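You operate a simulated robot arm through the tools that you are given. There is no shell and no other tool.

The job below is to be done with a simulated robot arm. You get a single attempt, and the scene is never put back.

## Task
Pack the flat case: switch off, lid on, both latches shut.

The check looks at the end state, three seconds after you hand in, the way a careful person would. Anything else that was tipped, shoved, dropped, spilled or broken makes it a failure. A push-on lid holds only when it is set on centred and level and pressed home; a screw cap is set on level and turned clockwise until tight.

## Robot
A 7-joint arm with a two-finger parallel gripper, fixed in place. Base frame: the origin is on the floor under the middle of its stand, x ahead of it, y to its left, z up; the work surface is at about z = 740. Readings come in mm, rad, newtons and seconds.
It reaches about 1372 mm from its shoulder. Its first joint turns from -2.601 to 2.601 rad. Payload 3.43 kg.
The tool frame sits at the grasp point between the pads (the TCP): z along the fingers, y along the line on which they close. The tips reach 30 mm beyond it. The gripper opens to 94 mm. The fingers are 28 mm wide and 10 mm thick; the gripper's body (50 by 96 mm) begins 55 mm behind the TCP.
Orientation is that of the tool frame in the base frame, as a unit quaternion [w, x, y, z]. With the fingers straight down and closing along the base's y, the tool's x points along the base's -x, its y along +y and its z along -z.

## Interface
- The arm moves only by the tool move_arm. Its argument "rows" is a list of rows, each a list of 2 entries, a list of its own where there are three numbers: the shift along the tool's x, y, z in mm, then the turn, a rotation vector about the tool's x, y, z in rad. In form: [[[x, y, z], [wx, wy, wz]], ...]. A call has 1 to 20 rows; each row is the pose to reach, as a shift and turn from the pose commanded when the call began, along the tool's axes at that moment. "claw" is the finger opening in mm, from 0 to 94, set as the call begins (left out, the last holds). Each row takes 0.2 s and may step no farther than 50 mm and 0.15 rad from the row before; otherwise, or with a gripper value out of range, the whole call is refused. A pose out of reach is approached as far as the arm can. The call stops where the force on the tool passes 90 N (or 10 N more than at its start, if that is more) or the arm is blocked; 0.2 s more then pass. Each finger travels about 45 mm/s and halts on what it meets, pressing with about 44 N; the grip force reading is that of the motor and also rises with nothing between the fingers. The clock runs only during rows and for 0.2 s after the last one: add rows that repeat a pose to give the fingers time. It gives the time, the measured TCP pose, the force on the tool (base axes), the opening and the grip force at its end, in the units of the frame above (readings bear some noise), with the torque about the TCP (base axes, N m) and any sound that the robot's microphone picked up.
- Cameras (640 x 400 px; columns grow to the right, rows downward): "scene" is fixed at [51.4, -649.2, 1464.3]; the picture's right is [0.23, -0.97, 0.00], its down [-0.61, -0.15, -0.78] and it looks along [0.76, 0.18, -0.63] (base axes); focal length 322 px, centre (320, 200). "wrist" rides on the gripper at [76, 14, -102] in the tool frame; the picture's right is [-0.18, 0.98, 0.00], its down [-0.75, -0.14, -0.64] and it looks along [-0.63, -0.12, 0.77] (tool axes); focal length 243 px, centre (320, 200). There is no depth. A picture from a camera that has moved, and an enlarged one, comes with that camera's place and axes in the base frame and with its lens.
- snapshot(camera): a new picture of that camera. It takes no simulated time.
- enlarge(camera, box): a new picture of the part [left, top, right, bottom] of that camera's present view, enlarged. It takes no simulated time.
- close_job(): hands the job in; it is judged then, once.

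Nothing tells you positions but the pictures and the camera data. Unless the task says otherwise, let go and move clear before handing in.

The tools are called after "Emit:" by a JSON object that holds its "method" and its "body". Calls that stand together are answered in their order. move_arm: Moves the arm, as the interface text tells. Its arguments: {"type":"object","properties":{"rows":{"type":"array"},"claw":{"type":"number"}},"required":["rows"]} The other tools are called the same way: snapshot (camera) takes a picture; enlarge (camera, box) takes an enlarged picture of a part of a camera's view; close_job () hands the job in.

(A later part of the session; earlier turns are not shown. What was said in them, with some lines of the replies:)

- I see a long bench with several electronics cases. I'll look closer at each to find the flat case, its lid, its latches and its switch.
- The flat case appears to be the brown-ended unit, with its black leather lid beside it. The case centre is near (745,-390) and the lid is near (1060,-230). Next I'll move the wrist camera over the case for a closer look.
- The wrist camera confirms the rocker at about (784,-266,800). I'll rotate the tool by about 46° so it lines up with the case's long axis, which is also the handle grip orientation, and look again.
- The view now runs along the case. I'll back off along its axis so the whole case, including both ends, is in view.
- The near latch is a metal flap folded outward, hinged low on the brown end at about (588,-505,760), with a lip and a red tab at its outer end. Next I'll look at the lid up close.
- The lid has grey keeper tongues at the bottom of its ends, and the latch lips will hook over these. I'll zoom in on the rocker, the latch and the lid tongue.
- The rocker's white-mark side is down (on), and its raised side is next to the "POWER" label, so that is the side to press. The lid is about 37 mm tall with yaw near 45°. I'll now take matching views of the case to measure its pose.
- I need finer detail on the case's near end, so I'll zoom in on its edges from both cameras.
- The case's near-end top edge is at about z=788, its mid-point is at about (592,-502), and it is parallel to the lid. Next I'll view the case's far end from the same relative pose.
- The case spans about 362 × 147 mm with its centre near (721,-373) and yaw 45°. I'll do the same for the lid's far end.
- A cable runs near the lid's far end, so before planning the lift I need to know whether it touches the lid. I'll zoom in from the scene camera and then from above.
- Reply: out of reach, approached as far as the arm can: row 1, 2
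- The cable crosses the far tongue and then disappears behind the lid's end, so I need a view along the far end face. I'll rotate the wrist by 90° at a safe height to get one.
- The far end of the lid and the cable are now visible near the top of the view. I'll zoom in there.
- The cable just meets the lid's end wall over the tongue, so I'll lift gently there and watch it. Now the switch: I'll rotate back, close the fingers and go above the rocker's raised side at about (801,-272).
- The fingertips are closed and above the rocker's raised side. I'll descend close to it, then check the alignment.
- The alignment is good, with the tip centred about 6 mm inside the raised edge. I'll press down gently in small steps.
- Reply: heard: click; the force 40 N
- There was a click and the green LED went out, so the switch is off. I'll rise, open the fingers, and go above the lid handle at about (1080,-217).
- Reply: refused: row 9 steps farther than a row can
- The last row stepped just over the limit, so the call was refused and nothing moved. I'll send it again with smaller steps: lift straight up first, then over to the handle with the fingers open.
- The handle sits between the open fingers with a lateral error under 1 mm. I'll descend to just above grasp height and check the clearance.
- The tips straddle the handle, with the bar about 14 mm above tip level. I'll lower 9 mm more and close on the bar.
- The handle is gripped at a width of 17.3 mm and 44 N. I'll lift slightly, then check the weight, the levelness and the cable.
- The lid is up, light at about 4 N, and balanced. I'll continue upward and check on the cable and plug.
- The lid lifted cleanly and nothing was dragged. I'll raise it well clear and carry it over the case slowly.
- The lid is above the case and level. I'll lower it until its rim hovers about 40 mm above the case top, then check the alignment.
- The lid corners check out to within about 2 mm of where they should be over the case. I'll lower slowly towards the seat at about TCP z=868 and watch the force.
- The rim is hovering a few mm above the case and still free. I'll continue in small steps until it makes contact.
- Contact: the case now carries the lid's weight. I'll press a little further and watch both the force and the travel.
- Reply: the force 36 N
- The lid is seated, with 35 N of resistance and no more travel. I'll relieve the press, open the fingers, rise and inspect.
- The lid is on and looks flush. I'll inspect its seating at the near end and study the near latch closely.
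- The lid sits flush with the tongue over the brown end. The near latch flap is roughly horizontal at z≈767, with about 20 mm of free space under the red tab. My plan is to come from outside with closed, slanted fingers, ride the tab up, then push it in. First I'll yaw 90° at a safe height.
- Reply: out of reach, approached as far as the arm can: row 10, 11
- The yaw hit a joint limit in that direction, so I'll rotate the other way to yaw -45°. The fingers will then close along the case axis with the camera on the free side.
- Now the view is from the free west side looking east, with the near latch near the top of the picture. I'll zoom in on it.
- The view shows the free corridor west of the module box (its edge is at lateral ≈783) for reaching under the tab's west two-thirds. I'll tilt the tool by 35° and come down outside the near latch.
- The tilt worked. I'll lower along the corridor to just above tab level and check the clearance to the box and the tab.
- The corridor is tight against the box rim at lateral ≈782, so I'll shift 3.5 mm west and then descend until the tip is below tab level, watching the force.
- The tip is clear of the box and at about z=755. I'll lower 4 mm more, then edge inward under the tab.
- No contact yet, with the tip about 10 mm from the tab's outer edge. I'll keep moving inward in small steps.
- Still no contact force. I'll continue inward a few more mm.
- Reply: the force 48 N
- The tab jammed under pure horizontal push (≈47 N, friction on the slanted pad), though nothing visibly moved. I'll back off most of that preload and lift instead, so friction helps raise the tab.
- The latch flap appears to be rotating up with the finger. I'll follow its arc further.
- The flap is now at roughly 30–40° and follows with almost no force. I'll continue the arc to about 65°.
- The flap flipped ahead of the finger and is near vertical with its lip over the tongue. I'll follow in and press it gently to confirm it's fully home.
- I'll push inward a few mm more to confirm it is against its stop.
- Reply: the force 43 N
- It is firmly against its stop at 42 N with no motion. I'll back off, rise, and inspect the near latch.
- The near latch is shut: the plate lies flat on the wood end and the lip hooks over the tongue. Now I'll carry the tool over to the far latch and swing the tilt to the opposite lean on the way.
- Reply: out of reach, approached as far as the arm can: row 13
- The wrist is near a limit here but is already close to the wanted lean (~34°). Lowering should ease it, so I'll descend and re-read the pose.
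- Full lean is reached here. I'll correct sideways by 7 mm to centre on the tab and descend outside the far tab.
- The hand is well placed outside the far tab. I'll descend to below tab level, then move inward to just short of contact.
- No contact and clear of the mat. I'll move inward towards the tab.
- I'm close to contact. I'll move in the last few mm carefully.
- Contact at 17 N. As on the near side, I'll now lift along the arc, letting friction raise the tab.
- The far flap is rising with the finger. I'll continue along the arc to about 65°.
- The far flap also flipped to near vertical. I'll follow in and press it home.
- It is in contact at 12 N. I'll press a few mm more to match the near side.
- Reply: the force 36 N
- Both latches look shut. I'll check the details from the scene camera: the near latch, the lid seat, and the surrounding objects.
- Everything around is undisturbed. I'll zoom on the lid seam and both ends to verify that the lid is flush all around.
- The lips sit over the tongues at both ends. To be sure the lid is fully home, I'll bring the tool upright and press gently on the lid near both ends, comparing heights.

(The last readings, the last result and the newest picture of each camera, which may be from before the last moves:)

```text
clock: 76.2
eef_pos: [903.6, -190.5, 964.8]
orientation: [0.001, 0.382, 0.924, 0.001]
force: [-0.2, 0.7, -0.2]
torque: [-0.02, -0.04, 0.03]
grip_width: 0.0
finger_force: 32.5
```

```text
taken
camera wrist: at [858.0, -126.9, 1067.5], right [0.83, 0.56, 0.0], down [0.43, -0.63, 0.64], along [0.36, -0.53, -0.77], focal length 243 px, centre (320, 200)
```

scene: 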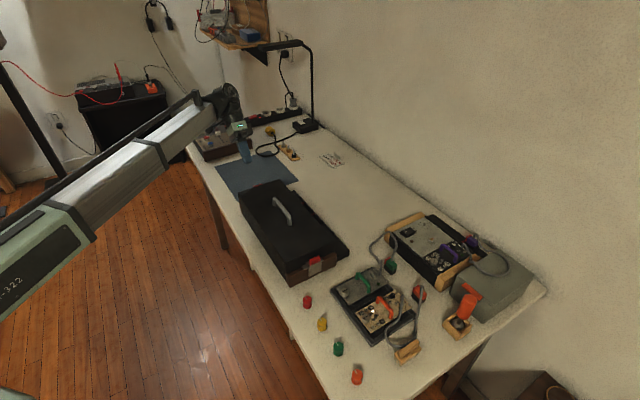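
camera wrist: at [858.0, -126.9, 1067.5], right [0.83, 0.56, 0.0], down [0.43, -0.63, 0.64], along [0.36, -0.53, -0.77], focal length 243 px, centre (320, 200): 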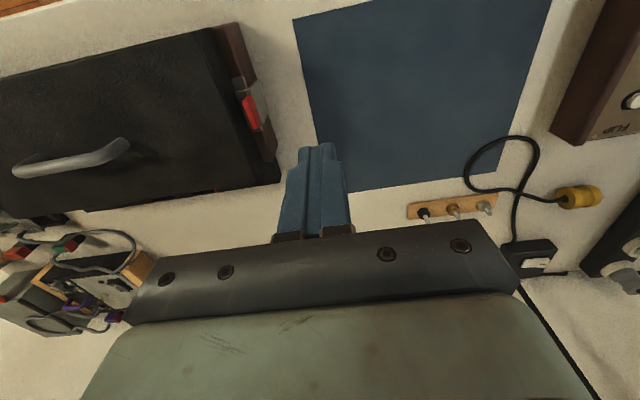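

I'll move over the lid's far end, away from the handle, and press lightly.

Emit:
{"method": "move_arm", "body": {"rows": [[[0, -48, 0], [0, 0, 0]], [[0, -96, 0], [0, 0, 0]], [[0, -143.6, 0], [0, 0, 0]], [[0, -143.6, 40], [0, 0, 0]], [[0, -143.6, 80], [0, 0, 0]], [[0, -143.6, 97], [0, 0, 0]], [[0, -143.6, 97], [0, 0, 0]]]}}

Emit:
{"method": "enlarge", "body": {"camera": "scene", "box": [220, 140, 348, 240]}}

```text
clock: 77.8
eef_pos: [801.2, -293.6, 867.8]
orientation: [0.0, 0.382, 0.924, -0.001]
force: [-0.4, -0.4, -0.7]
torque: [-0.06, -0.01, -0.03]
grip_width: 0.0
finger_force: 33.1
```

```text
4.00 times, centred on (284, 190) of scene
camera zoom: at [51.4, -649.2, 1464.3], right [0.23, -0.97, 0.0], down [-0.61, -0.15, -0.78], along [0.76, 0.18, -0.63], focal length 1290 px, centre (464, 240)
```

zoom: 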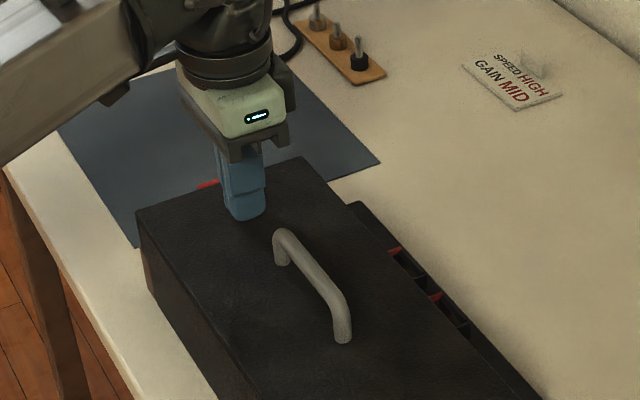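

Emit:
{"method": "move_arm", "body": {"rows": [[[0, 0, 3], [0, 0, 0]], [[0, 0, 5], [0, 0, 0]], [[0, 0, 7], [0, 0, 0]], [[0, 0, 9], [0, 0, 0]], [[0, 0, 9], [0, 0, 0]]]}}

```text
clock: 79.1
eef_pos: [800.9, -292.5, 864.3]
orientation: [0.003, 0.383, 0.924, 0.001]
force: [-7.2, 1.2, 27.2]
torque: [0.3, 0.51, 0.02]
grip_width: 0.3
finger_force: 33.3
stopped in row 5: the force on the tool passed its limit at 91 N (the readings are from after the stop); the commanded pose is now the measured one
```

The lid top is at about z≈834 and solid; that press was firmer than planned but straight down. I'll raise and check that the lid and latches are unchanged.

Emit:
{"method": "move_arm", "body": {"rows": [[[0, 0, -5], [0, 0, 0]], [[0, 0, -30], [0, 0, 0]], [[0, 0, -70], [0, 0, 0]], [[0, 0, -100], [0, 0, 0]]]}}

Emit:
{"method": "enlarge", "body": {"camera": "scene", "box": [225, 170, 353, 290]}}

Emit:
{"method": "snapshot", "body": {"camera": "wrist"}}

```text
clock: 80.1
eef_pos: [801.9, -292.8, 961.7]
orientation: [0.003, 0.383, 0.924, 0.0]
force: [0.3, 0.0, 0.2]
torque: [0.02, -0.01, 0.04]
grip_width: 0.0
finger_force: 32.7
```

```text
3.33 times, centred on (289, 230) of scene
camera zoom: at [51.4, -649.2, 1464.3], right [0.23, -0.97, 0.0], down [-0.61, -0.15, -0.78], along [0.76, 0.18, -0.63], focal length 1075 px, centre (423, 100)
```

zoom: 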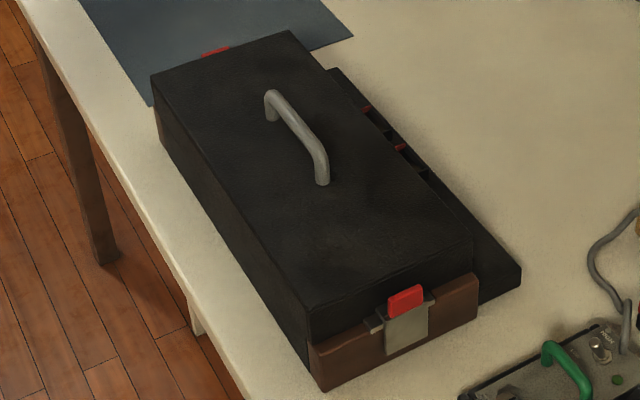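

```text
taken
camera wrist: at [756.8, -229.1, 1064.1], right [0.83, 0.56, 0.0], down [0.43, -0.63, 0.65], along [0.37, -0.53, -0.76], focal length 243 px, centre (320, 200)
```

wrist: 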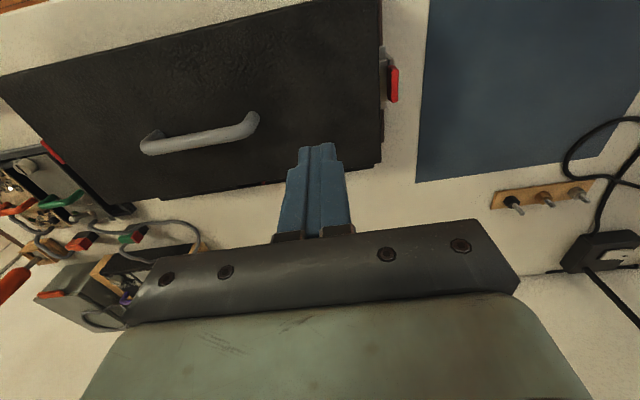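

All unchanged. I'll do one gentle press at the near end too, with smaller steps, to confirm the lid is level.

Emit:
{"method": "move_arm", "body": {"rows": [[[0, -46, 0], [0, 0, 0]], [[0, -92, 0], [0, 0, 0]], [[0, -138, 0], [0, 0, 0]], [[0, -184, 0], [0, 0, 0]], [[0, -230, 0], [0, 0, 0]], [[0, -230, 40], [0, 0, 0]], [[0, -230, 80], [0, 0, 0]], [[0, -230, 92], [0, 0, 0]], [[0, -230, 92], [0, 0, 0]]]}}

Emit:
{"method": "move_arm", "body": {"rows": [[[0, 0, 1], [0, 0, 0]], [[0, 0, 2], [0, 0, 0]], [[0, 0, 3], [0, 0, 0]], [[0, 0, 4], [0, 0, 0]], [[0, 0, 5], [0, 0, 0]]]}}

```text
clock: 82.1
eef_pos: [638.5, -455.2, 869.2]
orientation: [0.003, 0.382, 0.924, 0.0]
force: [0.7, -0.6, 0.1]
torque: [-0.01, -0.03, 0.0]
grip_width: 0.0
finger_force: 32.7
```

```text
clock: 83.3
eef_pos: [639.2, -455.4, 864.5]
orientation: [0.003, 0.383, 0.924, 0.0]
force: [0.2, 0.0, 0.0]
torque: [-0.04, -0.01, 0.0]
grip_width: 0.1
finger_force: 32.8
```

No contact yet, so I'll continue in 1 mm steps.

Emit:
{"method": "move_arm", "body": {"rows": [[[0, 0, 1], [0, 0, 0]], [[0, 0, 2], [0, 0, 0]], [[0, 0, 2.5], [0, 0, 0]]]}}

```text
clock: 84.1
eef_pos: [639.4, -455.5, 863.7]
orientation: [0.003, 0.383, 0.924, -0.001]
force: [-0.2, -1.0, 39.8]
torque: [0.34, 0.41, 0.03]
grip_width: 0.0
finger_force: 33.0
```

The near end contacts at 863.7 and the far end at 864.3, so the lid is level and home. I'll retreat up and clear, then do a final check.

Emit:
{"method": "move_arm", "body": {"rows": [[[0, 0, -5], [0, 0, 0]], [[0, 0, -40], [0, 0, 0]], [[0, 0, -85], [0, 0, 0]], [[0, 0, -130], [0, 0, 0]], [[25, 0, -165], [0, 0, 0]], [[60, 0, -190], [0, 0, 0]], [[100, 0, -210], [0, 0, 0]], [[100, 0, -210], [0, 0, 0]]]}}

Emit:
{"method": "snapshot", "body": {"camera": "scene"}}

Emit:
{"method": "snapshot", "body": {"camera": "wrist"}}

Emit:
{"method": "enlarge", "body": {"camera": "scene", "box": [225, 170, 353, 290]}}

Emit:
{"method": "enlarge", "body": {"camera": "scene", "box": [190, 80, 360, 190]}}

```text
clock: 85.9
eef_pos: [570.1, -381.8, 1071.2]
orientation: [0.003, 0.383, 0.924, 0.0]
force: [0.0, 0.4, -0.1]
torque: [0.0, -0.01, 0.03]
grip_width: 0.2
finger_force: 33.4
```

```text
taken
```

scene: 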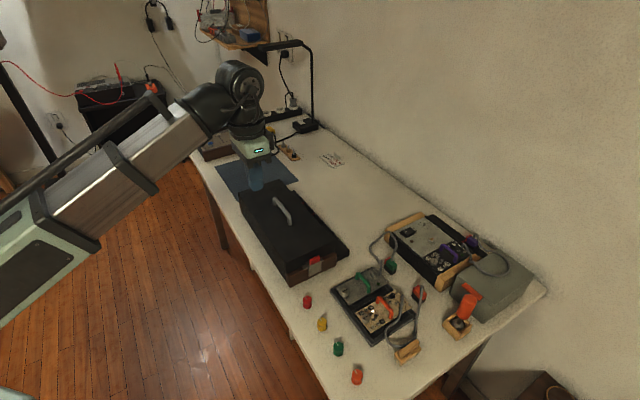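

```text
taken
camera wrist: at [523.6, -319.1, 1173.7], right [0.83, 0.56, 0.0], down [0.43, -0.63, 0.65], along [0.37, -0.53, -0.76], focal length 243 px, centre (320, 200)
```

wrist: 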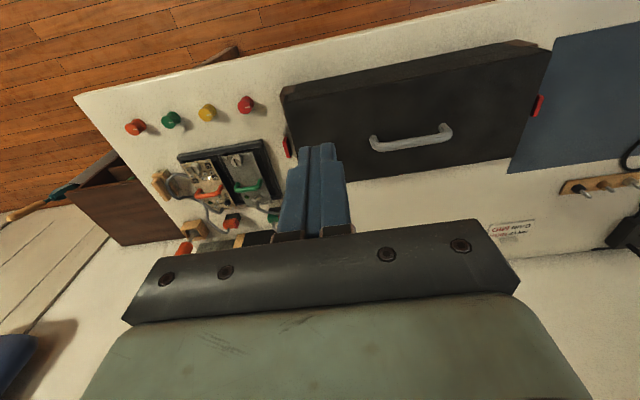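

```text
3.33 times, centred on (289, 230) of scene
camera zoom: at [51.4, -649.2, 1464.3], right [0.23, -0.97, 0.0], down [-0.61, -0.15, -0.78], along [0.76, 0.18, -0.63], focal length 1075 px, centre (423, 100)
```

zoom: 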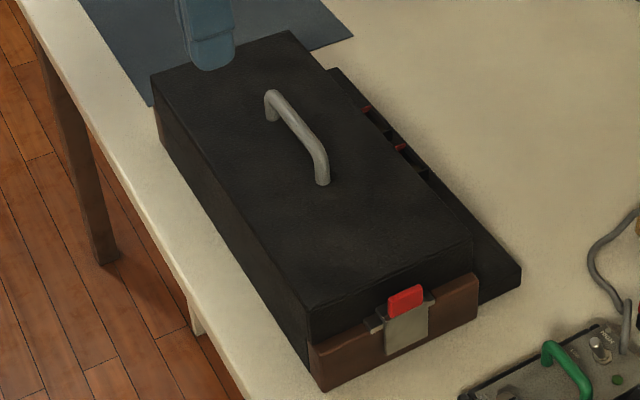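

```text
3.64 times, centred on (275, 135) of scene
camera zoom: at [51.4, -649.2, 1464.3], right [0.23, -0.97, 0.0], down [-0.61, -0.15, -0.78], along [0.76, 0.18, -0.63], focal length 1173 px, centre (484, 436)
```

zoom: 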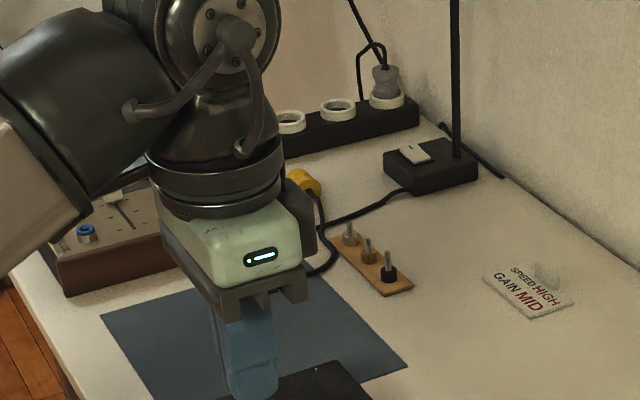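

The switch is off (it clicked and the LED went dark), the lid is centred, level and pressed home, and both latches hook over the lid's tongues. Everything around is undisturbed and the arm is clear, so I'm handing in.

Emit:
{"method": "close_job", "body": {}}

```text
The job is handed in.
```

The flat case is packed and the job is handed in; no verdict has come back.

- **Switch:** the red power rocker clicked over and the green LED went dark.
- **Lid:** it is centred to within about 2 mm. Pressing on each end gave heights within 1 mm of each other, so it is level and home.
- **Latches:** both flaps stand upright against the wood ends, with their lips over the lid's tongues.

Two pushes were harder than planned. One was about 47 N against the near tab before it lifted, and the other was 91 N straight down on the lid, where the arm stopped itself. Neither moved anything that I could see.

Nothing else on the bench looked disturbed in the final pictures. The arm has let go and is clear of the case.
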